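You operate a simulated robot arm through the tools that you are given. There is no shell and no other tool. Be economical: measure what you need, move in short steps, check, and stop when the job is done.

Carry out the task below with a simulated two-armed robot. There is one attempt and no reset: what you move stays moved.

## Task
Take the gold scarf from the top of the black table and lay it out flat on the top of the make-up table.

The check looks at the end state, three seconds after you hand in, the way a careful person would. Anything else that was tipped, shoved, dropped, spilled or broken makes it a failure.

## Robot
Two 7-joint arms with two-finger parallel grippers on one trunk, on a base that drives. Base frame: it is fixed to the floor where the robot stands at the start and does not move with it; the origin is under the middle of the robot, x ahead of it, y to its left, z up. Lengths are in m, angles in degrees, forces in N, time in s.
The left shoulder is at the start at [0.05, 0.177, 1.079], the right one opposite. Places, roughly: top of the make-up table [0.8, -0.5, 0.8]. Payload 3.43 kg a hand.
The TCP of each hand is the grasp point between the finger pads, 0.034 m short of the fingertips. In the tool frame z runs along the fingers and y along their closing line. Largest opening 0.128 m; finger width 0.024, thickness 0.012; the body of the gripper, 0.048 by 0.13 m, starts 0.096 m behind the TCP.
Orientation is that of the tool frame in the base frame, as [roll, pitch, yaw] about the fixed x, y, z axes, in that order (R = Rz(yaw) Ry(pitch) Rx(roll)). With the fingers straight down and closing along the base's y, the tool's x points along the base's -x, its y along +y and its z along -z.

## Interface
- The arms move only by the tool play_rows. It takes "left_motion", "right_motion" or both (then of equal length, played together; a hand with none holds still); each is one flat list of numbers, 7 for each row, row after row: the shift along the tool's x, y, z in units of 25 mm (1.0 is 25 mm), then the turn, a rotation vector about the tool's x, y, z in units of 6 degrees (1.0 is 6 degrees), then the finger opening in m, from 0 to 0.128. In form: [x, y, z, rx, ry, rz, jaw, x, y, z, rx, ry, rz, jaw, ...]. A call has 1 to 12 rows; each row shifts and turns the commanded pose from where the row before left it, along the tool's axes as they then stand. A call with a number of a shift or a turn outside -1 to 1 is refused whole. Each row takes 0.2 s and may step no farther than 0.05 m and 8.6 degrees from the row before; otherwise, or with a gripper value out of range, the whole call is refused. Where a pose cannot be reached the arm comes as near as it can. A force on the tool above 40 N (or 10 N above the force at the start of the call, whichever is more), or a blocked arm, ends the call early, and 0.2 s more pass. The fingers move at their own pace (about 0.108 m/s each) and stop on an object; they squeeze with about 43 N. The grip force told is the motor's: it shows also when the fingers shut on nothing. Time passes only in rows, and 0.2 s behind the last, so rows that do not move let the fingers close. The reply holds the time, the measured pose of the TCP, the force on the tool along the base axes, the opening and the grip force, in the units named above and with some noise.
- Cameras (640 x 400 px; columns grow to the right, rows downward): "scene" is now at [0.1379, -0.0538, 1.236]; the picture's right is [-0.61, -0.79, 0.00], its down [-0.49, 0.38, -0.79] and it looks along [0.62, -0.48, -0.61] (base axes); focal length 216 px, centre (320, 200). "left" rides on the left gripper at [0.076, 0.011, -0.16] in its tool frame; the picture's right is [-0.15, 0.99, 0.00], its down [-0.88, -0.13, -0.46] and it looks along [-0.45, -0.07, 0.89] (tool axes); focal length 234 px, centre (320, 200). "right" rides on the right gripper at [0.076, -0.011, -0.16] in its tool frame; the picture's right is [0.15, 0.99, 0.00], its down [-0.88, 0.13, -0.46] and it looks along [-0.45, 0.07, 0.89] (tool axes); focal length 234 px, centre (320, 200). There is no depth. A picture from a camera that has moved, and an enlarged one, comes with that camera's place and axes in the base frame and with its lens.
- capture(camera): a new picture of that camera. No time passes.
- raise_lower(by): slides the trunk up (or, below 0, down) by that many m; the arms and the scene camera ride with it, the base frame stays. It gives what a move gives, with no picture.
- drive_base(legs): drives the robot by 1 to 6 legs, each [ahead, turn to the left] in m and degrees, along the robot's own axes; the way and the turn of a leg run together, so that a leg with both is an arc; at most 1.5 m and 180 degrees a leg. The arms and the cameras ride along, it lands a little off, and it stops where it bumps. It gives what a move gives.
- pan_tilt(pan, tilt): turns the head with the scene camera to pan (to the left, within 80 degrees either way) and tilt (down, from -29 to 69), counted from straight ahead of the robot. It gives what a move gives.
- enlarge(camera, box): a new picture of the part [left, top, right, bottom] of that camera's present view, enlarged. No time passes.
- hand_in(): hands the job in; it is judged then, once.

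Work in short steps. Places have to be worked out from the pictures, the camera data and where the tool is seen: move nearer, look again, correct. Check each grasp and each placing, and mend what went wrong. You have 120 turns and 92 pictures in all, those below and enlarged ones among them. Open the grippers and draw the arms clear of the work before you hand the job in, unless the task says otherwise; then end with one line.

The tools are called by a JSON object that holds its "fn" and its "kwargs". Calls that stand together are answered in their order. play_rows: Moves the arms, as the interface text tells. Its arguments: {"type":"object","properties":{"left_motion":{"type":"array"},"right_motion":{"type":"array"}},"required":[]} The other tools are called the same way: raise_lower (by) slides the trunk up or down; drive_base (legs) drives the base; pan_tilt (pan, tilt) turns the head that bears the scene camera; capture (camera) takes a picture; enlarge (camera, box) takes an enlarged picture of a part of a camera's view; hand_in () hands the job in.

At the start:

```text
clock: 0.0
left_tool_pos: [0.436, -0.0652, 1.0676]
left_ee_rot: [-180.0, 0.1, -179.9]
left_ft_force: [-0.1, 0.8, -1.2]
left_gripper_width: 0.1279
left_finger_force: 0.0
right_tool_pos: [0.2741, -0.346, 1.111]
right_ee_rot: [180.0, 0.1, 179.9]
right_ft_force: [-0.6, 0.5, -1.1]
right_gripper_width: 0.128
right_finger_force: 0.1
trunk travel left (down, up): [-0.25, 0.151]
robot x, y, heading: [0.0012, 0.0011, 0.1]
head pan, tilt: [-37.7, 37.9]
```

scene: 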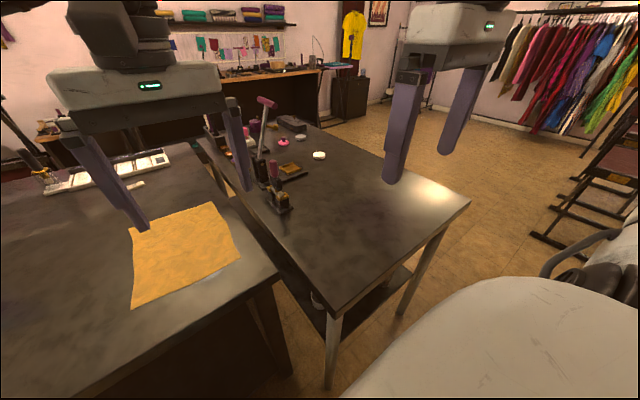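
right: 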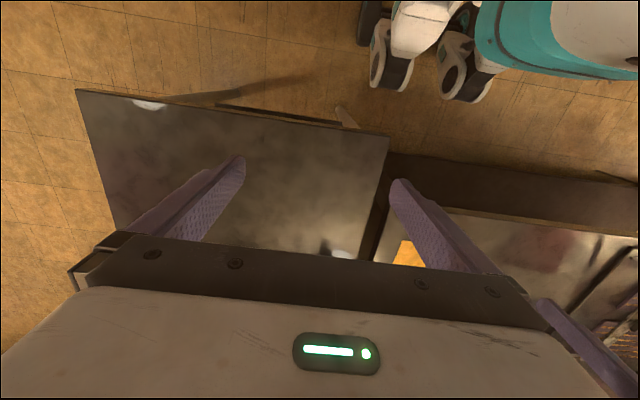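
left: 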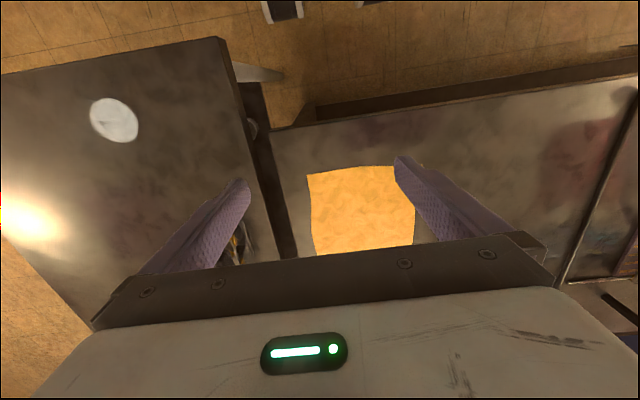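

The scarf looks to be at about x 0.55–0.87, y −0.11–0.13, z 0.75. The make-up table has a clear front area around (0.48, −0.5). Before planning I'll check for obstacles on the right and look straight ahead.

{"fn": "pan_tilt", "kwargs": {"pan": -75, "tilt": 50}}

{"fn": "capture", "kwargs": {"camera": "scene"}}

{"fn": "pan_tilt", "kwargs": {"pan": 0, "tilt": 55}}

{"fn": "capture", "kwargs": {"camera": "scene"}}

```text
clock: 1.0
left_tool_pos: [0.4359, -0.0655, 1.0679]
left_ee_rot: [179.9, 0.0, -179.9]
left_ft_force: [-0.1, 0.7, -0.7]
left_gripper_width: 0.1276
left_finger_force: 0.1
right_tool_pos: [0.2729, -0.3448, 1.1105]
right_ee_rot: [-180.0, -0.1, 179.9]
right_ft_force: [-0.3, 0.8, 0.0]
right_gripper_width: 0.1281
right_finger_force: 0.1
trunk travel left (down, up): [-0.25, 0.151]
robot x, y, heading: [-0.0001, 0.0016, 0.1]
head pan, tilt: [-75.0, 50.0]
```

```text
88 pictures are left
camera scene: at [0.0895, -0.0754, 1.2187], right [-0.97, -0.26, 0.0], down [-0.2, 0.74, -0.64], along [0.17, -0.62, -0.77], focal length 216 px, centre (320, 200)
```

scene: 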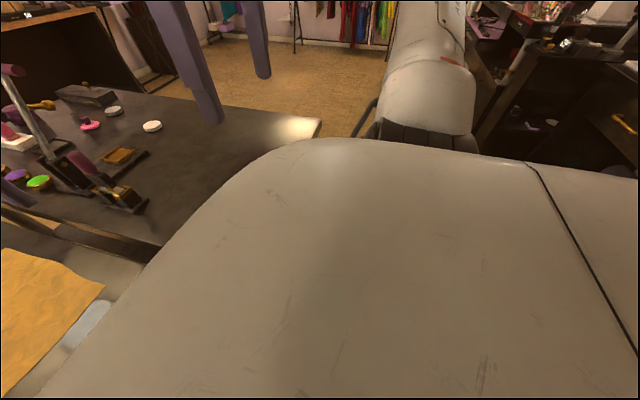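

```text
clock: 2.5
left_tool_pos: [0.4354, -0.0653, 1.068]
left_ee_rot: [180.0, -0.1, -179.9]
left_ft_force: [-0.9, -0.9, -0.5]
left_gripper_width: 0.128
left_finger_force: 0.1
right_tool_pos: [0.2743, -0.3455, 1.1112]
right_ee_rot: [179.9, -0.1, 179.9]
right_ft_force: [0.0, 0.1, -1.2]
right_gripper_width: 0.1281
right_finger_force: 0.1
trunk travel left (down, up): [-0.25, 0.151]
robot x, y, heading: [0.0019, 0.0004, -0.2]
head pan, tilt: [0.0, 55.0]
```

```text
87 pictures are left
camera scene: at [0.1416, -0.0011, 1.2122], right [0.0, -1.0, 0.0], down [-0.82, 0.0, -0.57], along [0.57, 0.0, -0.82], focal length 216 px, centre (320, 200)
```

scene: 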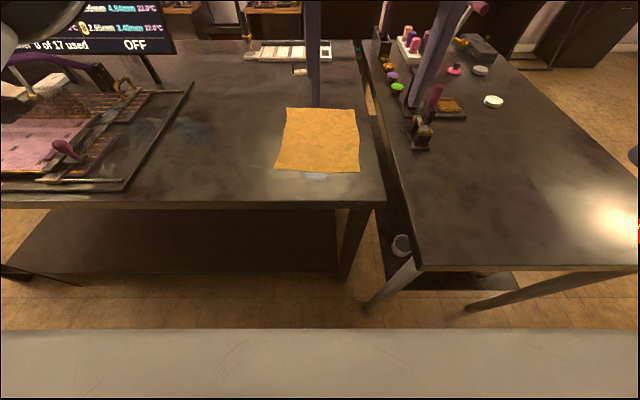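

The white shape is only the robot's own shoulder. The scarf's near edge is at x≈0.565 with corners at y≈+0.125 and −0.12. I'll bring both hands above the two near corners with the fingers slightly open.

{"fn": "play_rows", "kwargs": {"left_motion": [-0.517, 0.533, 0.6, 0, 0, 0, 0.05, -0.517, 0.533, 0.6, 0, 0, 0, 0.05, -0.517, 0.533, 0.6, 0, 0, 0, 0.05, -0.517, 0.533, 0.6, 0, 0, 0, 0.05, -0.517, 0.533, 0.6, 0, 0, 0, 0.05, -0.517, 0.533, 0.6, 0, 0, 0, 0.05, -0.517, 0.533, 0.6, 0, 0, 0, 0.05, -0.517, 0.533, 0.6, 0, 0, 0, 0.05, -0.517, 0.533, 0.6, 0, 0, 0, 0.05, -0.517, 0.533, 0.6, 0, 0, 0, 0.05, -0.517, 0.533, 0.6, 0, 0, 0, 0.05, -0.517, 0.533, 0.6, 0, 0, 0, 0.05], "right_motion": [-1, 0.85, 0.7, 0, 0, 0, 0.05, -1, 0.85, 0.7, 0, 0, 0, 0.05, -1, 0.85, 0.7, 0, 0, 0, 0.05, -1, 0.85, 0.7, 0, 0, 0, 0.05, -1, 0.85, 0.7, 0, 0, 0, 0.05, -1, 0.85, 0.7, 0, 0, 0, 0.05, -1, 0.85, 0.7, 0, 0, 0, 0.05, -1, 0.85, 0.7, 0, 0, 0, 0.05, -1, 0.85, 0.7, 0, 0, 0, 0.05, -1, 0.85, 0.7, 0, 0, 0, 0.05, -1, 0.85, 0.7, 0, 0, 0, 0.05, -1, 0.85, 0.7, 0, 0, 0, 0.05]}}

{"fn": "capture", "kwargs": {"camera": "scene"}}

{"fn": "capture", "kwargs": {"camera": "left"}}

{"fn": "capture", "kwargs": {"camera": "right"}}

```text
clock: 5.1
left_tool_pos: [0.5894, 0.0945, 0.8857]
left_ee_rot: [-180.0, 0.0, -179.9]
left_ft_force: [0.0, 0.1, 0.6]
left_gripper_width: 0.0499
left_finger_force: 0.0
right_tool_pos: [0.4991, -0.1724, 0.9195]
right_ee_rot: [179.9, 0.1, 179.9]
right_ft_force: [0.1, 0.1, 0.4]
right_gripper_width: 0.0501
right_finger_force: 0.0
right hand out of reach, approached as far as the arm can: row 9, 10, 11, 12
trunk travel left (down, up): [-0.25, 0.151]
robot x, y, heading: [-0.0029, -0.0022, 0.1]
head pan, tilt: [0.0, 55.0]
```

```text
86 pictures are left
camera scene: at [0.1418, -0.0009, 1.2121], right [0.0, -1.0, 0.0], down [-0.82, 0.0, -0.57], along [0.57, 0.0, -0.82], focal length 216 px, centre (320, 200)
```

scene: 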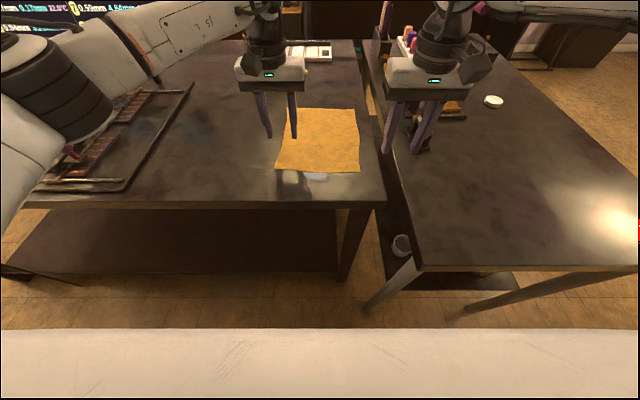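

```text
85 pictures are left
camera left: at [0.5138, 0.106, 1.0457], right [0.15, 0.99, 0.0], down [0.88, -0.13, 0.46], along [0.45, -0.07, -0.89], focal length 234 px, centre (320, 200)
```

left: 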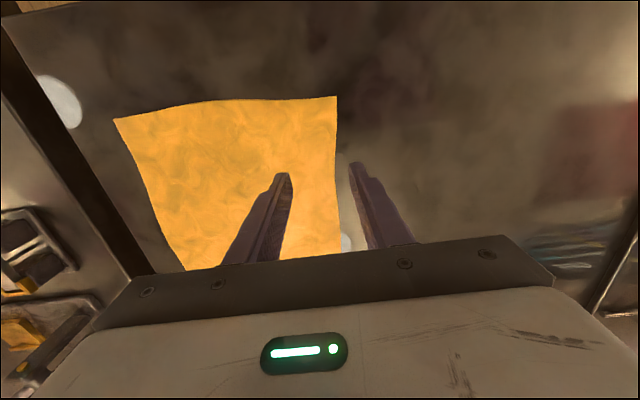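

```text
84 pictures are left
camera right: at [0.4241, -0.1826, 1.0803], right [-0.15, 0.99, 0.0], down [0.88, 0.13, 0.46], along [0.45, 0.07, -0.89], focal length 234 px, centre (320, 200)
```

right: 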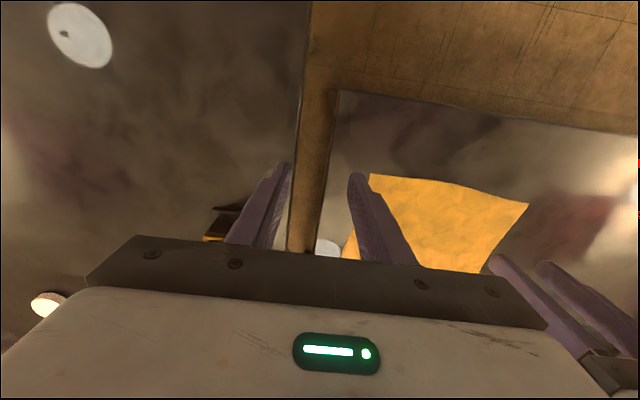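

Combining the two cameras, the views only agree if the table top is at z≈0.80. That puts the scarf at x≈0.52–0.79, y≈−0.105 to 0.117. I'll bring both hands back to x≈0.546 and see whether the right one now reaches.

{"fn": "play_rows", "kwargs": {"left_motion": [0.55, -0.05, 0, 0, 0, 0, 0.05, 0.55, -0.05, 0, 0, 0, 0, 0.05, 0.55, -0.05, 0, 0, 0, 0, 0.05], "right_motion": [0.37, 0.1, 0, 0, 0, 0, 0.05, 0.37, 0.1, 0, 0, 0, 0, 0.05, 0.37, 0.1, 0, 0, 0, 0, 0.05]}}

```text
clock: 5.9
left_tool_pos: [0.5487, 0.0917, 0.8885]
left_ee_rot: [-179.9, 0.0, -179.9]
left_ft_force: [-0.4, -0.2, 1.4]
left_gripper_width: 0.05
left_finger_force: 0.0
right_tool_pos: [0.4724, -0.1632, 0.9202]
right_ee_rot: [-180.0, 0.0, 179.9]
right_ft_force: [-0.2, 0.8, 0.3]
right_gripper_width: 0.0501
right_finger_force: 0.1
trunk travel left (down, up): [-0.25, 0.151]
robot x, y, heading: [-0.0011, -0.0013, 0.2]
head pan, tilt: [0.0, 55.0]
```

Commands start from the reached pose. I'll move the right hand toward (0.546, −0.08), in y first.

{"fn": "play_rows", "kwargs": {"right_motion": [0, 0.83, 0, 0, 0, 0, 0.05, 0, 0.83, 0, 0, 0, 0, 0.05, 0, 0.83, 0, 0, 0, 0, 0.05, 0, 0.83, 0, 0, 0, 0, 0.05, -0.74, 0, 0, 0, 0, 0, 0.05, -0.74, 0, 0, 0, 0, 0, 0.05, -0.74, 0, 0, 0, 0, 0, 0.05, -0.74, 0, 0, 0, 0, 0, 0.05]}}

{"fn": "capture", "kwargs": {"camera": "right"}}

```text
clock: 7.7
left_tool_pos: [0.5484, 0.0919, 0.8886]
left_ee_rot: [-179.9, 0.0, -179.9]
left_ft_force: [-0.3, 0.0, 0.7]
left_gripper_width: 0.0502
left_finger_force: 0.1
right_tool_pos: [0.4908, -0.1644, 0.9278]
right_ee_rot: [179.9, 0.1, -180.0]
right_ft_force: [-0.2, 0.1, -0.5]
right_gripper_width: 0.05
right_finger_force: 0.1
right hand out of reach, approached as far as the arm can: row 1, 2, 3, 4, 5, 6, 7, 8
trunk travel left (down, up): [-0.25, 0.151]
robot x, y, heading: [-0.0016, 0.0017, 0.3]
head pan, tilt: [0.0, 55.0]
```

```text
83 pictures are left
camera right: at [0.4164, -0.1755, 1.0881], right [-0.15, 0.99, 0.0], down [0.88, 0.13, 0.46], along [0.45, 0.07, -0.89], focal length 234 px, centre (320, 200)
```

right: 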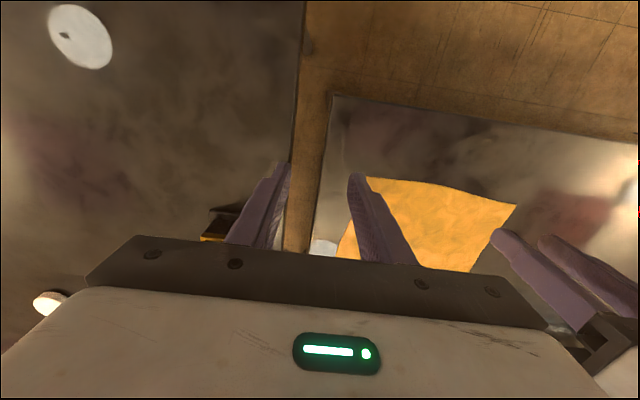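

The right hand stalls near y=−0.163. To tell whether the left hand is the constraint or the arm itself, I'll move the left away 5 cm and retry.

{"fn": "play_rows", "kwargs": {"left_motion": [0, 1, 0, 0, 0, 0, 0.05, 0, 1, 0, 0, 0, 0, 0.05, 0, 0, 0, 0, 0, 0, 0.05, 0, 0, 0, 0, 0, 0, 0.05], "right_motion": [0, 0, 0, 0, 0, 0, 0.05, 0, 0, 0, 0, 0, 0, 0.05, 0, 1, 0, 0, 0, 0, 0.05, 0, 1, 0, 0, 0, 0, 0.05]}}

```text
clock: 8.7
left_tool_pos: [0.5476, 0.1411, 0.8877]
left_ee_rot: [179.9, -0.1, -179.9]
left_ft_force: [-0.4, 1.6, -0.8]
left_gripper_width: 0.0499
left_finger_force: 0.1
right_tool_pos: [0.4676, -0.146, 0.9311]
right_ee_rot: [179.9, 0.2, 179.9]
right_ft_force: [0.1, -0.4, 0.0]
right_gripper_width: 0.0499
right_finger_force: 0.0
right hand out of reach, approached as far as the arm can: row 3, 4
trunk travel left (down, up): [-0.25, 0.151]
robot x, y, heading: [-0.0042, -0.0004, -0.2]
head pan, tilt: [0.0, 55.0]
```

The right arm itself is the limit, not the left hand. I'll turn the base 13° to the left so both corners fall inside the hands' good ranges.

{"fn": "drive_base", "kwargs": {"legs": [[0, 13]]}}

```text
clock: 9.9
left_tool_pos: [0.5009, 0.2636, 0.8884]
left_ee_rot: [180.0, 0.0, -166.6]
left_ft_force: [0.4, 0.1, 0.0]
left_gripper_width: 0.0501
left_finger_force: 0.0
right_tool_pos: [0.4888, -0.0336, 0.93]
right_ee_rot: [180.0, 0.1, -166.7]
right_ft_force: [0.3, 0.6, 0.0]
right_gripper_width: 0.0502
right_finger_force: 0.1
trunk travel left (down, up): [-0.25, 0.151]
robot x, y, heading: [0.0013, -0.0021, 13.3]
head pan, tilt: [0.0, 55.0]
```

Now I'll square the tools to the base axes again and move both over the near corners.

{"fn": "play_rows", "kwargs": {"left_motion": [0, 0, 0, 0, 0, 0.74, 0.05, 0, 0, 0, 0, 0, 0.74, 0.05, 0, 0, 0, 0, 0, 0.74, 0.05, -0.26, -0.985, 0, 0, 0, 0, 0.05, -0.26, -0.985, 0, 0, 0, 0, 0.05, -0.26, -0.985, 0, 0, 0, 0, 0.05, -0.26, -0.985, 0, 0, 0, 0, 0.05, -0.26, -0.985, 0, 0, 0, 0, 0.05, -0.26, -0.985, 0, 0, 0, 0, 0.05, -0.26, -0.985, 0, 0, 0, 0, 0.05], "right_motion": [0, 0, 0, 0, 0, 0.74, 0.05, 0, 0, 0, 0, 0, 0.74, 0.05, 0, 0, 0, 0, 0, 0.74, 0.05, -0.77, -0.64, 0.6, 0, 0, 0, 0.05, -0.77, -0.64, 0.6, 0, 0, 0, 0.05, -0.77, -0.64, 0.6, 0, 0, 0, 0.05, 0, 0, 0, 0, 0, 0, 0.05, 0, 0, 0, 0, 0, 0, 0.05, 0, 0, 0, 0, 0, 0, 0.05, 0, 0, 0, 0, 0, 0, 0.05]}}

{"fn": "capture", "kwargs": {"camera": "right"}}

{"fn": "capture", "kwargs": {"camera": "left"}}

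{"fn": "capture", "kwargs": {"camera": "scene"}}

```text
clock: 12.1
left_tool_pos: [0.5458, 0.0887, 0.8872]
left_ee_rot: [180.0, 0.0, -180.0]
left_ft_force: [-1.2, 0.4, -0.5]
left_gripper_width: 0.0501
left_finger_force: 0.1
right_tool_pos: [0.5469, -0.083, 0.8882]
right_ee_rot: [179.9, 0.0, 179.9]
right_ft_force: [0.3, -0.6, 0.6]
right_gripper_width: 0.0501
right_finger_force: 0.1
trunk travel left (down, up): [-0.25, 0.151]
robot x, y, heading: [-0.0027, -0.0007, 13.1]
head pan, tilt: [0.0, 55.0]
```

```text
82 pictures are left
camera right: at [0.4706, -0.0942, 1.0481], right [-0.14, 0.99, 0.0], down [0.88, 0.13, 0.46], along [0.45, 0.07, -0.89], focal length 234 px, centre (320, 200)
```

right: 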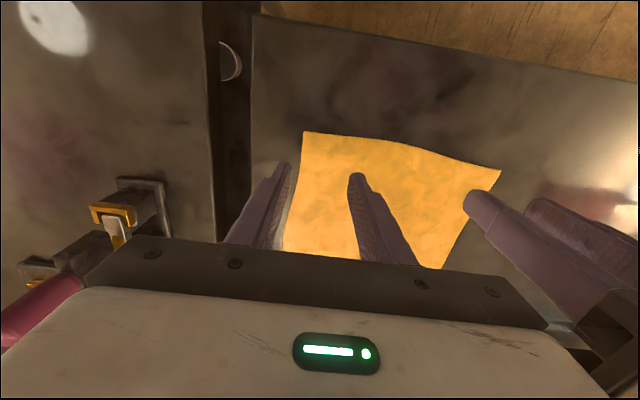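

```text
81 pictures are left
camera left: at [0.4699, 0.0997, 1.0479], right [0.15, 0.99, 0.0], down [0.88, -0.13, 0.46], along [0.45, -0.07, -0.89], focal length 234 px, centre (320, 200)
```

left: 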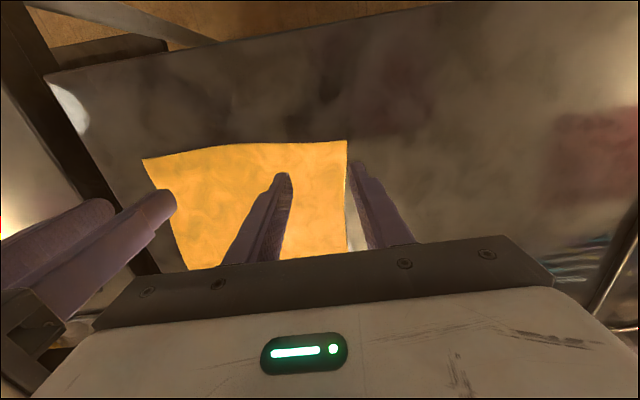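

```text
80 pictures are left
camera scene: at [0.1378, 0.0312, 1.2122], right [0.23, -0.97, 0.0], down [-0.8, -0.19, -0.57], along [0.56, 0.13, -0.82], focal length 216 px, centre (320, 200)
```

scene: 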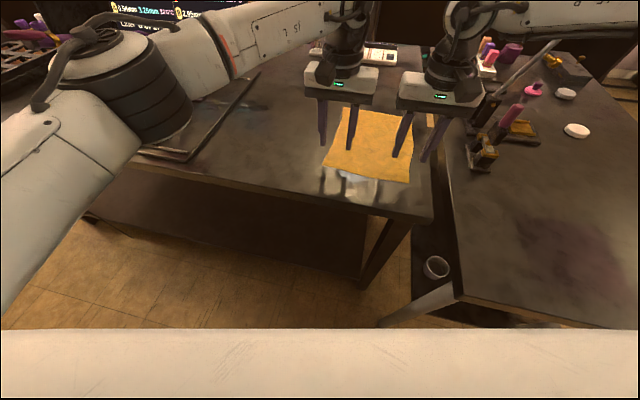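

The corner estimates agree at z≈0.80. I'll narrow the fingers to 0.034, shift the hands a little inward so both fingertips land on cloth, and descend to about 1 cm above it.

{"fn": "play_rows", "kwargs": {"left_motion": [0, -0.1, 0, 0, 0, 0, 0.034, 0, -0.1, 0, 0, 0, 0, 0.034, 0, 0, 0.5, 0, 0, 0, 0.034, 0, 0, 0.5, 0, 0, 0, 0.034, 0, 0, 0.5, 0, 0, 0, 0.034], "right_motion": [0, 0.25, 0, 0, 0, 0, 0.034, 0, 0.25, 0, 0, 0, 0, 0.034, 0, 0, 0.5, 0, 0, 0, 0.034, 0, 0, 0.5, 0, 0, 0, 0.034, 0, 0, 0.5, 0, 0, 0, 0.034]}}

{"fn": "capture", "kwargs": {"camera": "right"}}

{"fn": "capture", "kwargs": {"camera": "left"}}

```text
clock: 13.3
left_tool_pos: [0.5455, 0.0837, 0.8511]
left_ee_rot: [-180.0, -0.1, -180.0]
left_ft_force: [0.8, 0.6, 0.1]
left_gripper_width: 0.0342
left_finger_force: 0.0
right_tool_pos: [0.5427, -0.0771, 0.8519]
right_ee_rot: [179.8, 0.1, 179.9]
right_ft_force: [0.1, -0.3, 0.6]
right_gripper_width: 0.0339
right_finger_force: 0.0
right hand out of reach, approached as far as the arm can: row 4, 5
trunk travel left (down, up): [-0.25, 0.151]
robot x, y, heading: [0.0012, -0.0002, 13.1]
head pan, tilt: [0.0, 55.0]
```

```text
79 pictures are left
camera right: at [0.4669, -0.0891, 1.0111], right [-0.14, 0.99, 0.0], down [0.88, 0.13, 0.46], along [0.45, 0.07, -0.89], focal length 234 px, centre (320, 200)
```

right: 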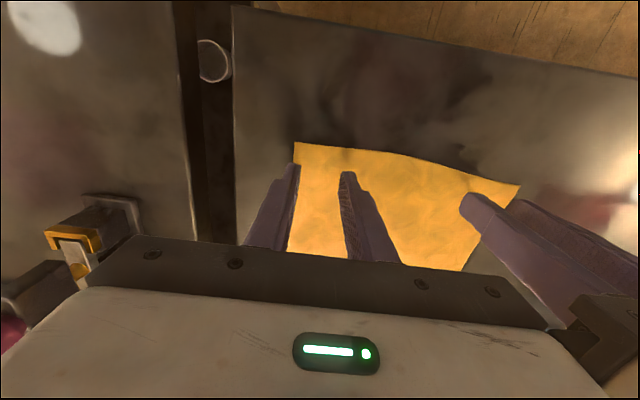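

```text
78 pictures are left
camera left: at [0.47, 0.0954, 1.0108], right [0.15, 0.99, 0.0], down [0.88, -0.13, 0.46], along [0.45, -0.07, -0.89], focal length 234 px, centre (320, 200)
```

left: 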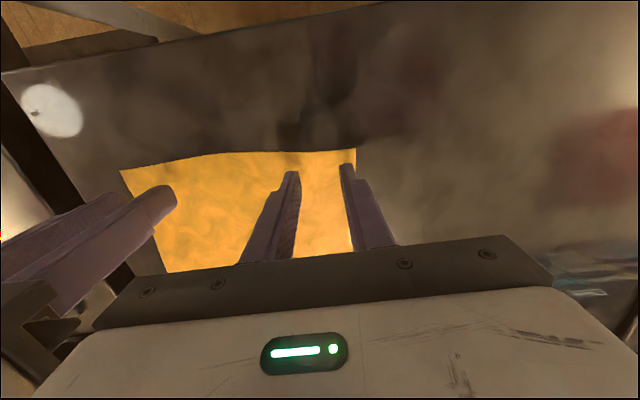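

The right hand is again at its limit, so I'll lift slightly and drive 5 cm ahead to give it margin (the black table's edge is still ~0.4 m away).

{"fn": "play_rows", "kwargs": {"left_motion": [0, 0, -0.8, 0, 0, 0, 0.034], "right_motion": [0, 0, -0.8, 0, 0, 0, 0.034]}}

{"fn": "drive_base", "kwargs": {"legs": [[0.05, 3]]}}

```text
clock: 13.7
left_tool_pos: [0.5462, 0.0859, 0.8705]
left_ee_rot: [180.0, 0.1, 179.9]
left_ft_force: [0.7, 0.3, 0.0]
left_gripper_width: 0.034
left_finger_force: 0.0
right_tool_pos: [0.5421, -0.0782, 0.871]
right_ee_rot: [179.9, 0.1, 179.9]
right_ft_force: [-0.1, -0.4, 0.0]
right_gripper_width: 0.0336
right_finger_force: 0.2
trunk travel left (down, up): [-0.25, 0.151]
robot x, y, heading: [0.0029, -0.0012, 13.0]
head pan, tilt: [0.0, 55.0]
```

```text
clock: 14.7
left_tool_pos: [0.5899, 0.1269, 0.8716]
left_ee_rot: [179.9, -0.1, -176.9]
left_ft_force: [0.5, 0.2, 0.2]
left_gripper_width: 0.0341
left_finger_force: 0.1
right_tool_pos: [0.5945, -0.0348, 0.8705]
right_ee_rot: [180.0, 0.0, -177.2]
right_ft_force: [1.4, -0.6, 0.5]
right_gripper_width: 0.034
right_finger_force: 0.1
trunk travel left (down, up): [-0.25, 0.151]
robot x, y, heading: [0.0525, 0.013, 16.4]
head pan, tilt: [0.0, 55.0]
```

Now I'll go back over the corners and down to about 1.4 cm above the cloth.

{"fn": "play_rows", "kwargs": {"left_motion": [0, 0, 0, 0, 0, 0.5, 0.034, 0.75, -0.88, 0, 0, 0, 0, 0.034, 0.75, -0.88, 0, 0, 0, 0, 0.034, 0, 0, 0.5, 0, 0, 0, 0.034, 0, 0, 0.45, 0, 0, 0, 0.034], "right_motion": [0, 0, 0, 0, 0, 0.5, 0.034, 0.97, -0.7, 0, 0, 0, 0, 0.034, 0.97, -0.7, 0, 0, 0, 0, 0.034, 0, 0, 0.5, 0, 0, 0, 0.034, 0, 0, 0.4, 0, 0, 0, 0.034]}}

{"fn": "capture", "kwargs": {"camera": "right"}}

{"fn": "capture", "kwargs": {"camera": "left"}}

```text
clock: 15.8
left_tool_pos: [0.5515, 0.0836, 0.8482]
left_ee_rot: [179.9, 0.2, -179.9]
left_ft_force: [0.3, -0.6, -0.1]
left_gripper_width: 0.0341
left_finger_force: 0.1
right_tool_pos: [0.5454, -0.0698, 0.8477]
right_ee_rot: [179.9, 0.0, 180.0]
right_ft_force: [-0.3, 0.0, 0.7]
right_gripper_width: 0.0339
right_finger_force: 0.1
trunk travel left (down, up): [-0.25, 0.151]
robot x, y, heading: [0.0483, 0.0125, 16.2]
head pan, tilt: [0.0, 55.0]
```

```text
77 pictures are left
camera right: at [0.4706, -0.0816, 1.0085], right [-0.14, 0.99, 0.0], down [0.88, 0.13, 0.46], along [0.45, 0.07, -0.89], focal length 234 px, centre (320, 200)
```

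right: 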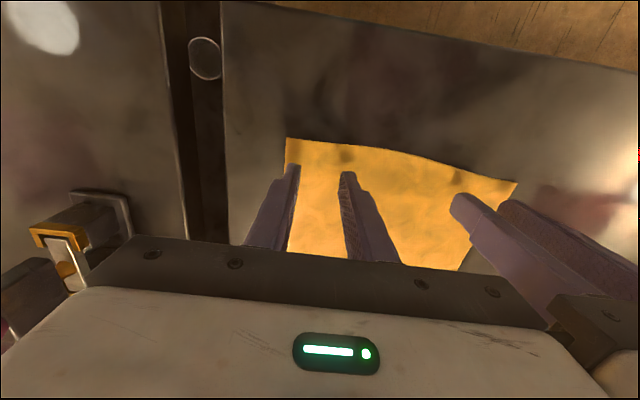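

```text
76 pictures are left
camera left: at [0.4746, 0.0939, 1.0079], right [0.14, 0.99, 0.0], down [0.88, -0.13, 0.46], along [0.45, -0.07, -0.89], focal length 234 px, centre (320, 200)
```

left: 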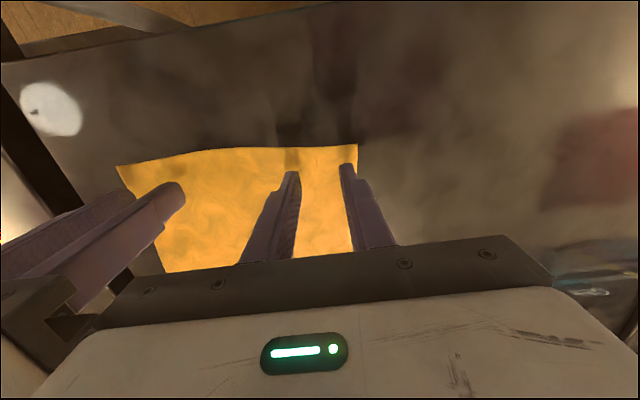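

Both hands are on target. I'll descend 12 mm in small rows and watch for contact.

{"fn": "play_rows", "kwargs": {"left_motion": [0, 0, 0.12, 0, 0, 0, 0.034, 0, 0, 0.12, 0, 0, 0, 0.034, 0, 0, 0.12, 0, 0, 0, 0.034, 0, 0, 0.12, 0, 0, 0, 0.034], "right_motion": [0, 0, 0.12, 0, 0, 0, 0.034, 0, 0, 0.12, 0, 0, 0, 0.034, 0, 0, 0.12, 0, 0, 0, 0.034, 0, 0, 0.12, 0, 0, 0, 0.034]}}

{"fn": "enlarge", "kwargs": {"camera": "right", "box": [200, 100, 440, 250]}}

```text
clock: 16.9
left_tool_pos: [0.5517, 0.0834, 0.8355]
left_ee_rot: [180.0, 0.0, -179.9]
left_ft_force: [-0.5, -0.2, -0.3]
left_gripper_width: 0.0338
left_finger_force: 0.1
right_tool_pos: [0.5463, -0.0705, 0.8374]
right_ee_rot: [179.9, -0.1, 179.8]
right_ft_force: [0.1, 0.1, -0.2]
right_gripper_width: 0.0336
right_finger_force: 0.0
trunk travel left (down, up): [-0.25, 0.151]
robot x, y, heading: [0.0448, 0.0147, 16.1]
head pan, tilt: [0.0, 55.0]
```

```text
2.67 times, centred on (320, 175) of right
camera zoom: at [0.4711, -0.0821, 0.9966], right [-0.14, 0.99, 0.0], down [0.88, 0.13, 0.46], along [0.45, 0.07, -0.89], focal length 624 px, centre (320, 267)
```

zoom: 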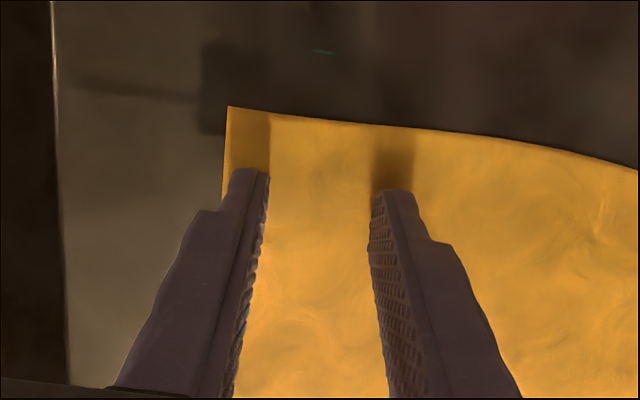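

No contact yet; the shadows show a small gap remains. I'll continue down.

{"fn": "play_rows", "kwargs": {"left_motion": [0, 0, 0.12, 0, 0, 0, 0.034, 0, 0, 0.12, 0, 0, 0, 0.034, 0, 0, 0.12, 0, 0, 0, 0.034], "right_motion": [0, 0, 0.12, 0, 0, 0, 0.034, 0, 0, 0.12, 0, 0, 0, 0.034, 0, 0, 0.12, 0, 0, 0, 0.034]}}

{"fn": "enlarge", "kwargs": {"camera": "right", "box": [200, 100, 440, 250]}}

```text
clock: 17.8
left_tool_pos: [0.5524, 0.0824, 0.8352]
left_ee_rot: [-179.8, 0.9, -179.9]
left_ft_force: [-1.8, 0.7, 19.2]
left_gripper_width: 0.034
left_finger_force: 0.3
right_tool_pos: [0.5476, -0.0672, 0.8354]
right_ee_rot: [179.5, 1.1, -180.0]
right_ft_force: [-2.3, -1.1, 22.4]
right_gripper_width: 0.0346
right_finger_force: 0.3
trunk travel left (down, up): [-0.25, 0.151]
robot x, y, heading: [0.0456, 0.0151, 16.4]
head pan, tilt: [0.0, 55.0]
stopped in row 3 (right hand): the force on the tool passed its limit (the readings are from after the stop); the commanded pose is now the measured one
```

```text
2.67 times, centred on (320, 175) of right
camera zoom: at [0.4698, -0.0799, 0.994], right [-0.15, 0.99, 0.01], down [0.87, 0.13, 0.47], along [0.47, 0.08, -0.88], focal length 624 px, centre (320, 267)
```

zoom: 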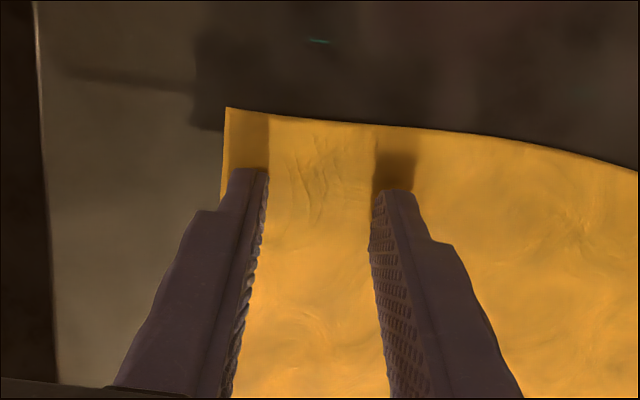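

Contact at TCP z≈0.835, so the surface is at ≈0.80, and the fingers are pressing the cloth at about 20 N. I'll close both grippers to pinch a fold.

{"fn": "play_rows", "kwargs": {"left_motion": [0, 0, 0, 0, 0, 0, 0, 0, 0, 0, 0, 0, 0, 0, 0, 0, 0, 0, 0, 0, 0], "right_motion": [0, 0, 0, 0, 0, 0, 0, 0, 0, 0, 0, 0, 0, 0, 0, 0, 0, 0, 0, 0, 0]}}

{"fn": "capture", "kwargs": {"camera": "right"}}

{"fn": "capture", "kwargs": {"camera": "left"}}

```text
clock: 18.6
left_tool_pos: [0.5532, 0.0831, 0.8351]
left_ee_rot: [-179.8, 1.0, -179.9]
left_ft_force: [3.6, -0.7, 30.3]
left_gripper_width: 0.0023
left_finger_force: 36.5
right_tool_pos: [0.5479, -0.0669, 0.8365]
right_ee_rot: [179.4, 1.1, 180.0]
right_ft_force: [6.1, -2.0, 33.1]
right_gripper_width: 0.0002
right_finger_force: 33.3
trunk travel left (down, up): [-0.25, 0.151]
robot x, y, heading: [0.0495, 0.0161, 16.3]
head pan, tilt: [0.0, 55.0]
```

```text
73 pictures are left
camera right: at [0.47, -0.0805, 0.9937], right [-0.15, 0.99, 0.01], down [0.87, 0.12, 0.47], along [0.47, 0.08, -0.88], focal length 234 px, centre (320, 200)
```

right: 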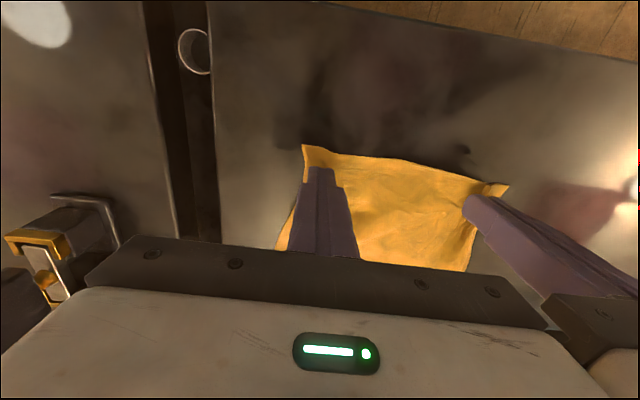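

```text
72 pictures are left
camera left: at [0.4744, 0.0941, 0.9934], right [0.14, 0.99, 0.0], down [0.87, -0.13, 0.47], along [0.47, -0.07, -0.88], focal length 234 px, centre (320, 200)
```

left: 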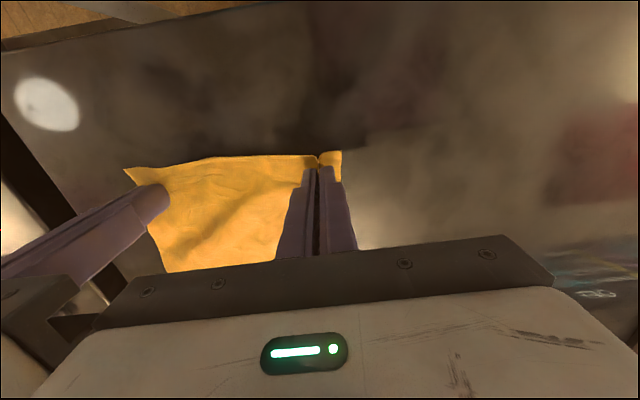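

The left gripper has cloth (2.3 mm), but the right's 0.2 mm is doubtful. I'll lift 5 cm and look.

{"fn": "play_rows", "kwargs": {"left_motion": [0, 0, -0.5, 0, 0, 0, 0, 0, 0, -0.5, 0, 0, 0, 0, 0, 0, -0.5, 0, 0, 0, 0, 0, 0, -0.5, 0, 0, 0, 0], "right_motion": [0, 0, -0.5, 0, 0, 0, 0, 0, 0, -0.5, 0, 0, 0, 0, 0, 0, -0.5, 0, 0, 0, 0, 0, 0, -0.5, 0, 0, 0, 0]}}

{"fn": "capture", "kwargs": {"camera": "right"}}

{"fn": "capture", "kwargs": {"camera": "scene"}}

```text
clock: 19.6
left_tool_pos: [0.5538, 0.0836, 0.8811]
left_ee_rot: [-180.0, 0.5, -180.0]
left_ft_force: [0.9, 0.3, -0.5]
left_gripper_width: 0.002
left_finger_force: 37.1
right_tool_pos: [0.548, -0.0691, 0.8809]
right_ee_rot: [179.6, 0.4, -179.9]
right_ft_force: [-0.5, 0.0, 0.8]
right_gripper_width: 0.0001
right_finger_force: 33.2
trunk travel left (down, up): [-0.25, 0.151]
robot x, y, heading: [0.0478, 0.0116, 16.3]
head pan, tilt: [0.0, 55.0]
```

```text
71 pictures are left
camera right: at [0.4716, -0.0813, 1.0397], right [-0.15, 0.99, 0.01], down [0.88, 0.13, 0.46], along [0.46, 0.07, -0.89], focal length 234 px, centre (320, 200)
```

right: 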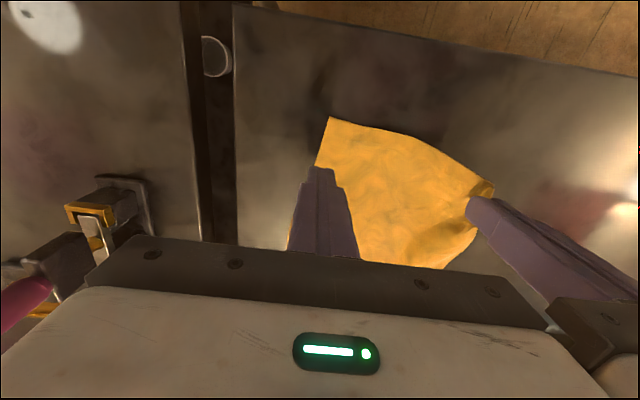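

```text
70 pictures are left
camera scene: at [0.1849, 0.0518, 1.2121], right [0.28, -0.96, 0.0], down [-0.79, -0.23, -0.57], along [0.55, 0.16, -0.82], focal length 216 px, centre (320, 200)
```

scene: 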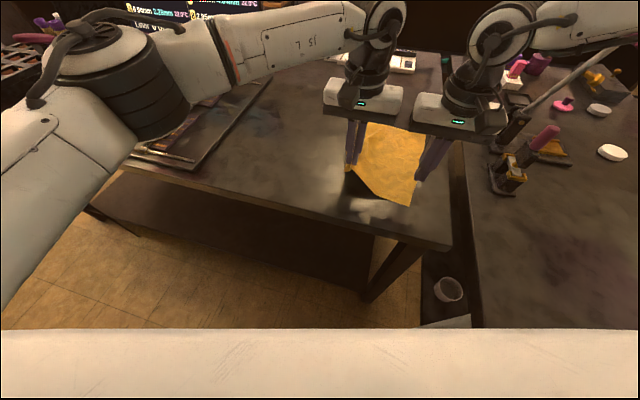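

Only the left gripper holds. I'll lower the left corner again while drawing it 3 cm to the left, raise and open the right hand, and look again.

{"fn": "play_rows", "kwargs": {"left_motion": [0, 0.4, 0.57, 0, 0, 0, 0, 0, 0.4, 0.57, 0, 0, 0, 0, 0, 0.4, 0.57, 0, 0, 0, 0], "right_motion": [0, -0.4, -0.4, 0, 0, 0, 0.034, 0, -0.4, -0.4, 0, 0, 0, 0.034, 0, -0.4, -0.4, 0, 0, 0, 0.034]}}

{"fn": "capture", "kwargs": {"camera": "right"}}

{"fn": "capture", "kwargs": {"camera": "left"}}

```text
clock: 20.4
left_tool_pos: [0.5552, 0.1127, 0.8384]
left_ee_rot: [-179.8, 0.6, -179.9]
left_ft_force: [0.4, -1.3, 0.1]
left_gripper_width: 0.0017
left_finger_force: 36.9
right_tool_pos: [0.5475, -0.098, 0.9111]
right_ee_rot: [179.6, 0.6, 179.9]
right_ft_force: [0.2, 0.2, -0.6]
right_gripper_width: 0.0341
right_finger_force: 0.0
trunk travel left (down, up): [-0.25, 0.151]
robot x, y, heading: [0.0471, 0.0108, 16.4]
head pan, tilt: [0.0, 55.0]
```

```text
69 pictures are left
camera right: at [0.4714, -0.1108, 1.0702], right [-0.15, 0.99, 0.01], down [0.88, 0.13, 0.46], along [0.46, 0.07, -0.89], focal length 234 px, centre (320, 200)
```

right: 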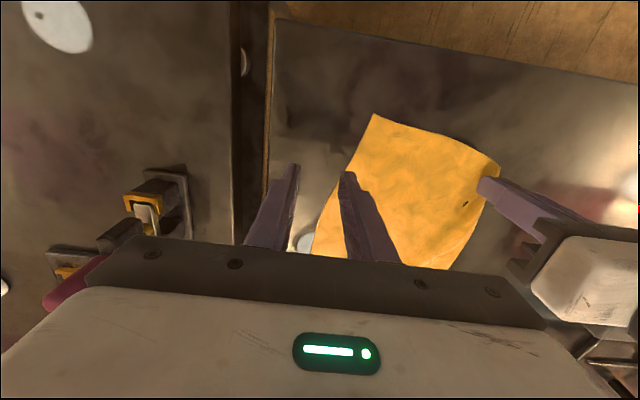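

```text
68 pictures are left
camera left: at [0.4774, 0.1236, 0.9975], right [0.14, 0.99, 0.0], down [0.88, -0.13, 0.46], along [0.46, -0.07, -0.89], focal length 234 px, centre (320, 200)
```

left: 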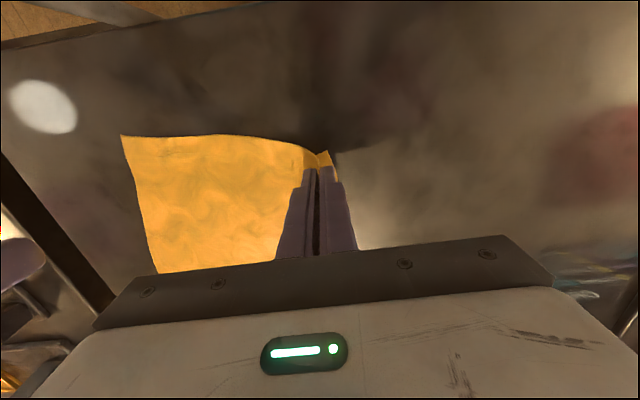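

The free right corner is now at about (0.497, −0.046). To fit beside the left hand, I'll rotate the right gripper by 90° with its camera side away from the left hand.

{"fn": "play_rows", "kwargs": {"right_motion": [0, 0, 0, 0, 0, -1, 0.042, 0, 0, 0, 0, 0, -1, 0.042, 0, 0, 0, 0, 0, -1, 0.042, 0, 0, 0, 0, 0, -1, 0.042, 0, 0, 0, 0, 0, -1, 0.042, 0, 0, 0, 0, 0, -1, 0.042, 0, 0, 0, 0, 0, -1, 0.042, 0, 0, 0, 0, 0, -1, 0.042, 0, 0, 0, 0, 0, -1, 0.042, 0, 0, 0, 0, 0, -1, 0.042, 0, 0, 0, 0, 0, -1, 0.042, 0, 0, 0, 0, 0, -1, 0.042]}}

```text
clock: 23.0
left_tool_pos: [0.5548, 0.1115, 0.8394]
left_ee_rot: [-179.8, 0.5, -179.8]
left_ft_force: [-0.1, 0.1, 0.4]
left_gripper_width: 0.0021
left_finger_force: 36.4
right_tool_pos: [0.4982, -0.0711, 0.907]
right_ee_rot: [-179.3, 0.4, -108.3]
right_ft_force: [-0.1, 0.7, 0.1]
right_gripper_width: 0.0419
right_finger_force: 0.1
right hand out of reach, approached as far as the arm can: row 11, 12
trunk travel left (down, up): [-0.25, 0.151]
robot x, y, heading: [0.0503, 0.0131, 16.3]
head pan, tilt: [0.0, 55.0]
```

At a yaw of −108° the closing line is already perpendicular to the near edge, which is what I want. I'll move the right hand over (0.536, −0.038).

{"fn": "play_rows", "kwargs": {"right_motion": [-0.6, -0.34, 0, 0, 0, 0, 0.042, -0.6, -0.34, 0, 0, 0, 0, 0.042, -0.6, -0.34, 0, 0, 0, 0, 0.042]}}

{"fn": "capture", "kwargs": {"camera": "right"}}

```text
clock: 23.8
left_tool_pos: [0.5561, 0.112, 0.8391]
left_ee_rot: [-179.8, 0.5, -179.9]
left_ft_force: [0.4, -0.1, 1.1]
left_gripper_width: 0.0019
left_finger_force: 36.4
right_tool_pos: [0.5161, -0.0291, 0.906]
right_ee_rot: [-179.4, 0.6, -108.2]
right_ft_force: [-0.6, 0.4, -0.4]
right_gripper_width: 0.042
right_finger_force: 0.0
right hand out of reach, approached as far as the arm can: row 1, 2, 3
trunk travel left (down, up): [-0.25, 0.151]
robot x, y, heading: [0.0494, 0.0177, 16.2]
head pan, tilt: [0.0, 55.0]
```

```text
67 pictures are left
camera right: at [0.5016, -0.105, 1.0658], right [-0.98, 0.17, -0.01], down [0.15, 0.87, 0.46], along [0.09, 0.45, -0.89], focal length 234 px, centre (320, 200)
```

right: 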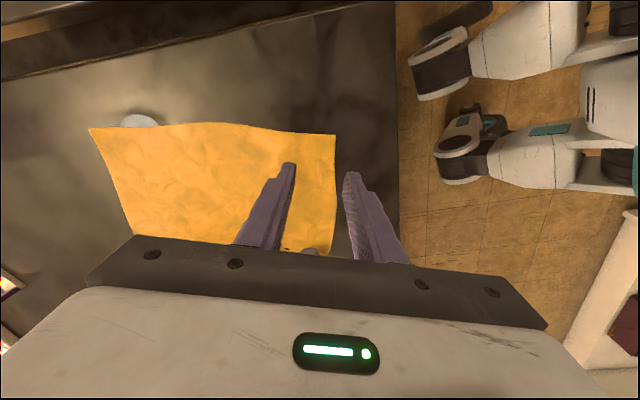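

Good view: the gripper needs ~2.5 cm more reach inward over the cloth. I'll ease the yaw back about 12° to free the arm and shift in.

{"fn": "play_rows", "kwargs": {"right_motion": [0, 0, 0, 0, 0, 1, 0.042, 0, 0, 0, 0, 0, 1, 0.042, -0.08, -0.46, 0, 0, 0, 0, 0.042, -0.08, -0.46, 0, 0, 0, 0, 0.042]}}

{"fn": "capture", "kwargs": {"camera": "right"}}

```text
clock: 24.8
left_tool_pos: [0.5553, 0.1123, 0.8389]
left_ee_rot: [-179.9, 0.6, -179.9]
left_ft_force: [0.3, -0.4, 0.6]
left_gripper_width: 0.0019
left_finger_force: 36.6
right_tool_pos: [0.5378, -0.0371, 0.9071]
right_ee_rot: [-179.7, 0.6, -120.0]
right_ft_force: [0.0, 0.2, -0.3]
right_gripper_width: 0.042
right_finger_force: 0.0
trunk travel left (down, up): [-0.25, 0.151]
robot x, y, heading: [0.0487, 0.0147, 16.4]
head pan, tilt: [0.0, 55.0]
```

```text
66 pictures are left
camera right: at [0.5081, -0.109, 1.0663], right [-0.93, 0.37, -0.01], down [0.32, 0.82, 0.46], along [0.18, 0.43, -0.89], focal length 234 px, centre (320, 200)
```

right: 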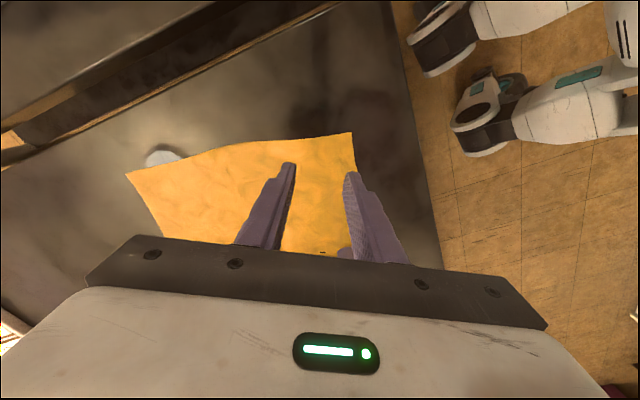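

In reach now. I'll nudge 8 mm further onto the cloth and descend to just above it.

{"fn": "play_rows", "kwargs": {"right_motion": [-0.26, -0.22, 0, 0, 0, 0, 0.042, 0, 0, 0.65, 0, 0, 0, 0.042, 0, 0, 0.65, 0, 0, 0, 0.042, 0, 0, 0.65, 0, 0, 0, 0.042, 0, 0, 0.5, 0, 0, 0, 0.042]}}

{"fn": "enlarge", "kwargs": {"camera": "right", "box": [200, 100, 440, 250]}}

```text
clock: 26.0
left_tool_pos: [0.5554, 0.1125, 0.8385]
left_ee_rot: [-179.9, 0.5, -179.8]
left_ft_force: [0.9, -0.3, 0.2]
left_gripper_width: 0.002
left_finger_force: 36.5
right_tool_pos: [0.5447, -0.0327, 0.8458]
right_ee_rot: [-179.7, 0.6, -120.0]
right_ft_force: [-0.2, -0.4, -0.2]
right_gripper_width: 0.0419
right_finger_force: 0.1
trunk travel left (down, up): [-0.25, 0.151]
robot x, y, heading: [0.0509, 0.013, 16.4]
head pan, tilt: [0.0, 55.0]
```

```text
2.67 times, centred on (320, 175) of right
camera zoom: at [0.5152, -0.1054, 1.0052], right [-0.93, 0.37, -0.01], down [0.32, 0.82, 0.47], along [0.18, 0.43, -0.89], focal length 624 px, centre (320, 267)
```

zoom: 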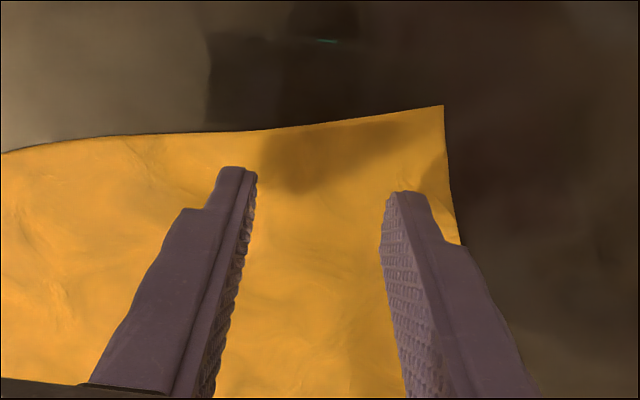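

Well placed on the corner. I'll press until contact and then close.

{"fn": "play_rows", "kwargs": {"right_motion": [0, 0, 0.12, 0, 0, 0, 0.042, 0, 0, 0.12, 0, 0, 0, 0.042, 0, 0, 0.12, 0, 0, 0, 0.042, 0, 0, 0.12, 0, 0, 0, 0.042, 0, 0, 0.12, 0, 0, 0, 0.042]}}

{"fn": "play_rows", "kwargs": {"right_motion": [0, 0, 0.05, 0, 0, 0, 0.02, 0, 0, 0, 0, 0, 0, 0, 0, 0, 0, 0, 0, 0, 0, 0, 0, 0, 0, 0, 0, 0]}}

{"fn": "enlarge", "kwargs": {"camera": "right", "box": [200, 100, 440, 250]}}

```text
clock: 27.2
left_tool_pos: [0.5537, 0.1115, 0.84]
left_ee_rot: [-179.9, 0.7, -179.9]
left_ft_force: [-0.6, -0.3, -0.7]
left_gripper_width: 0.002
left_finger_force: 36.5
right_tool_pos: [0.5445, -0.0321, 0.8352]
right_ee_rot: [-179.5, 1.0, -120.1]
right_ft_force: [-2.9, -6.9, 35.8]
right_gripper_width: 0.0421
right_finger_force: 0.0
trunk travel left (down, up): [-0.25, 0.151]
robot x, y, heading: [0.0475, 0.0103, 16.0]
head pan, tilt: [0.0, 55.0]
```

```text
clock: 28.2
left_tool_pos: [0.5527, 0.1124, 0.841]
left_ee_rot: [-179.8, 0.8, -179.9]
left_ft_force: [-0.5, -0.9, 0.2]
left_gripper_width: 0.0018
left_finger_force: 36.4
right_tool_pos: [0.5458, -0.0306, 0.8353]
right_ee_rot: [-179.3, 1.4, -119.9]
right_ft_force: [1.0, 1.3, 44.1]
right_gripper_width: 0.0021
right_finger_force: 37.1
trunk travel left (down, up): [-0.25, 0.151]
robot x, y, heading: [0.0529, 0.0138, 16.4]
head pan, tilt: [0.0, 55.0]
```

```text
2.67 times, centred on (320, 175) of right
camera zoom: at [0.5145, -0.1037, 0.9936], right [-0.93, 0.37, -0.01], down [0.32, 0.82, 0.47], along [0.19, 0.44, -0.88], focal length 624 px, centre (320, 267)
```

zoom: 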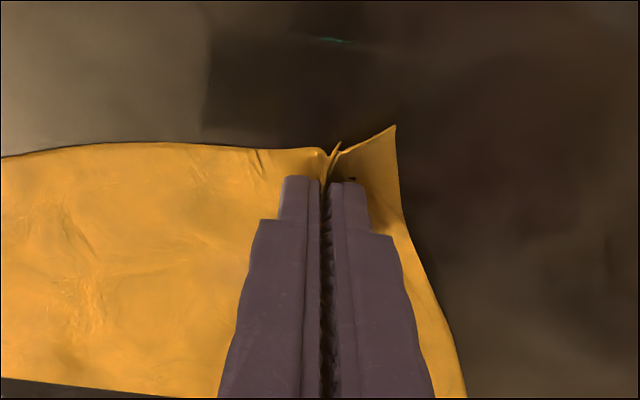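

The right hand now holds a good fold (2.1 mm). I'll lift both together and check.

{"fn": "play_rows", "kwargs": {"left_motion": [0, 0, -0.5, 0, 0, 0, 0, 0, 0, -0.8, 0, 0, 0, 0, 0, 0, -0.8, 0, 0, 0, 0, 0, 0, -0.8, 0, 0, 0, 0], "right_motion": [0, 0, -0.5, 0, 0, 0, 0, 0, 0, -0.8, 0, 0, 0, 0, 0, 0, -0.8, 0, 0, 0, 0, 0, 0, -0.8, 0, 0, 0, 0]}}

{"fn": "capture", "kwargs": {"camera": "scene"}}

{"fn": "capture", "kwargs": {"camera": "left"}}

```text
clock: 29.2
left_tool_pos: [0.5541, 0.1127, 0.9113]
left_ee_rot: [-179.7, 0.5, -179.9]
left_ft_force: [0.1, -4.4, -0.3]
left_gripper_width: 0.002
left_finger_force: 37.0
right_tool_pos: [0.5445, -0.0325, 0.902]
right_ee_rot: [-179.8, 0.6, -120.0]
right_ft_force: [0.1, 3.4, 0.3]
right_gripper_width: 0.0022
right_finger_force: 36.9
trunk travel left (down, up): [-0.25, 0.151]
robot x, y, heading: [0.0487, 0.0137, 16.5]
head pan, tilt: [0.0, 55.0]
```

```text
63 pictures are left
camera scene: at [0.1849, 0.0518, 1.2121], right [0.28, -0.96, 0.0], down [-0.79, -0.23, -0.57], along [0.55, 0.16, -0.82], focal length 216 px, centre (320, 200)
```

scene: 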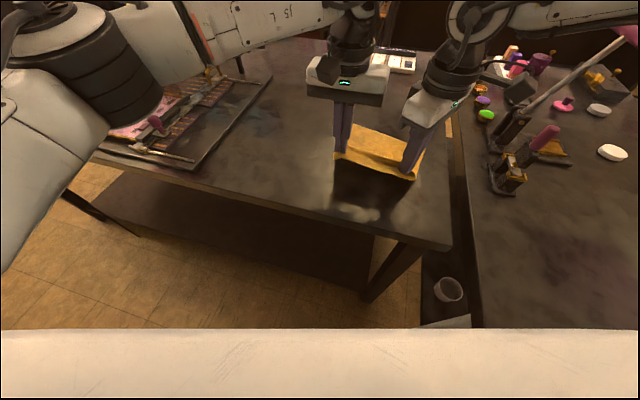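

```text
62 pictures are left
camera left: at [0.4771, 0.124, 1.0697], right [0.14, 0.99, 0.0], down [0.88, -0.13, 0.46], along [0.46, -0.07, -0.89], focal length 234 px, centre (320, 200)
```

left: 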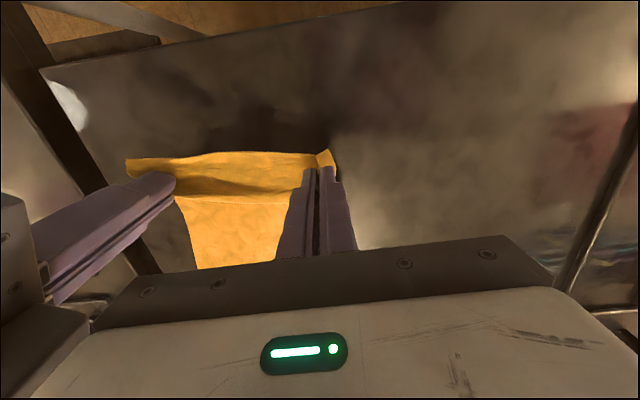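

Both corners are held and the edge is taut. I'll raise the trunk fully, then the hands about 10 cm more so the cloth hangs clear.

{"fn": "raise_lower", "kwargs": {"by": 0.15}}

{"fn": "play_rows", "kwargs": {"left_motion": [0, 0, -0.8, 0, 0, 0, 0, 0, 0, -0.8, 0, 0, 0, 0, 0, 0, -0.8, 0, 0, 0, 0, 0, 0, -0.8, 0, 0, 0, 0, 0, 0, -0.8, 0, 0, 0, 0], "right_motion": [0, 0, -0.8, 0, 0, 0, 0, 0, 0, -0.8, 0, 0, 0, 0, 0, 0, -0.8, 0, 0, 0, 0, 0, 0, -0.8, 0, 0, 0, 0, 0, 0, -0.8, 0, 0, 0, 0]}}

{"fn": "capture", "kwargs": {"camera": "scene"}}

```text
clock: 31.0
left_tool_pos: [0.5551, 0.1117, 1.0605]
left_ee_rot: [-179.8, 0.6, -179.8]
left_ft_force: [0.0, -3.1, 0.2]
left_gripper_width: 0.0021
left_finger_force: 36.5
right_tool_pos: [0.5458, -0.0342, 1.0532]
right_ee_rot: [-179.7, 0.6, -120.1]
right_ft_force: [0.6, 2.7, -0.8]
right_gripper_width: 0.0019
right_finger_force: 36.6
trunk travel left (down, up): [-0.4, 0.001]
robot x, y, heading: [0.0485, 0.0124, 16.4]
head pan, tilt: [0.0, 55.0]
```

```text
clock: 32.2
left_tool_pos: [0.5543, 0.113, 1.1611]
left_ee_rot: [-179.8, 0.5, -179.9]
left_ft_force: [-0.8, -2.9, -0.2]
left_gripper_width: 0.0019
left_finger_force: 37.3
right_tool_pos: [0.5423, -0.034, 1.1522]
right_ee_rot: [-179.7, 0.6, -120.0]
right_ft_force: [-0.2, 3.1, -0.6]
right_gripper_width: 0.0018
right_finger_force: 36.7
trunk travel left (down, up): [-0.4, 0.001]
robot x, y, heading: [0.0484, 0.0136, 16.3]
head pan, tilt: [0.0, 55.0]
```

```text
61 pictures are left
camera scene: at [0.1847, 0.0517, 1.3622], right [0.28, -0.96, 0.0], down [-0.79, -0.23, -0.57], along [0.55, 0.16, -0.82], focal length 216 px, centre (320, 200)
```

scene: 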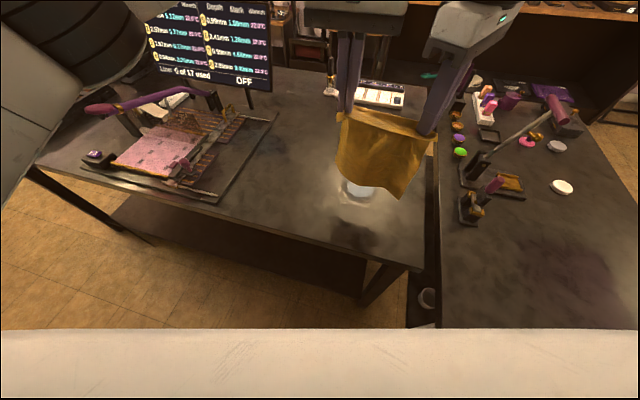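

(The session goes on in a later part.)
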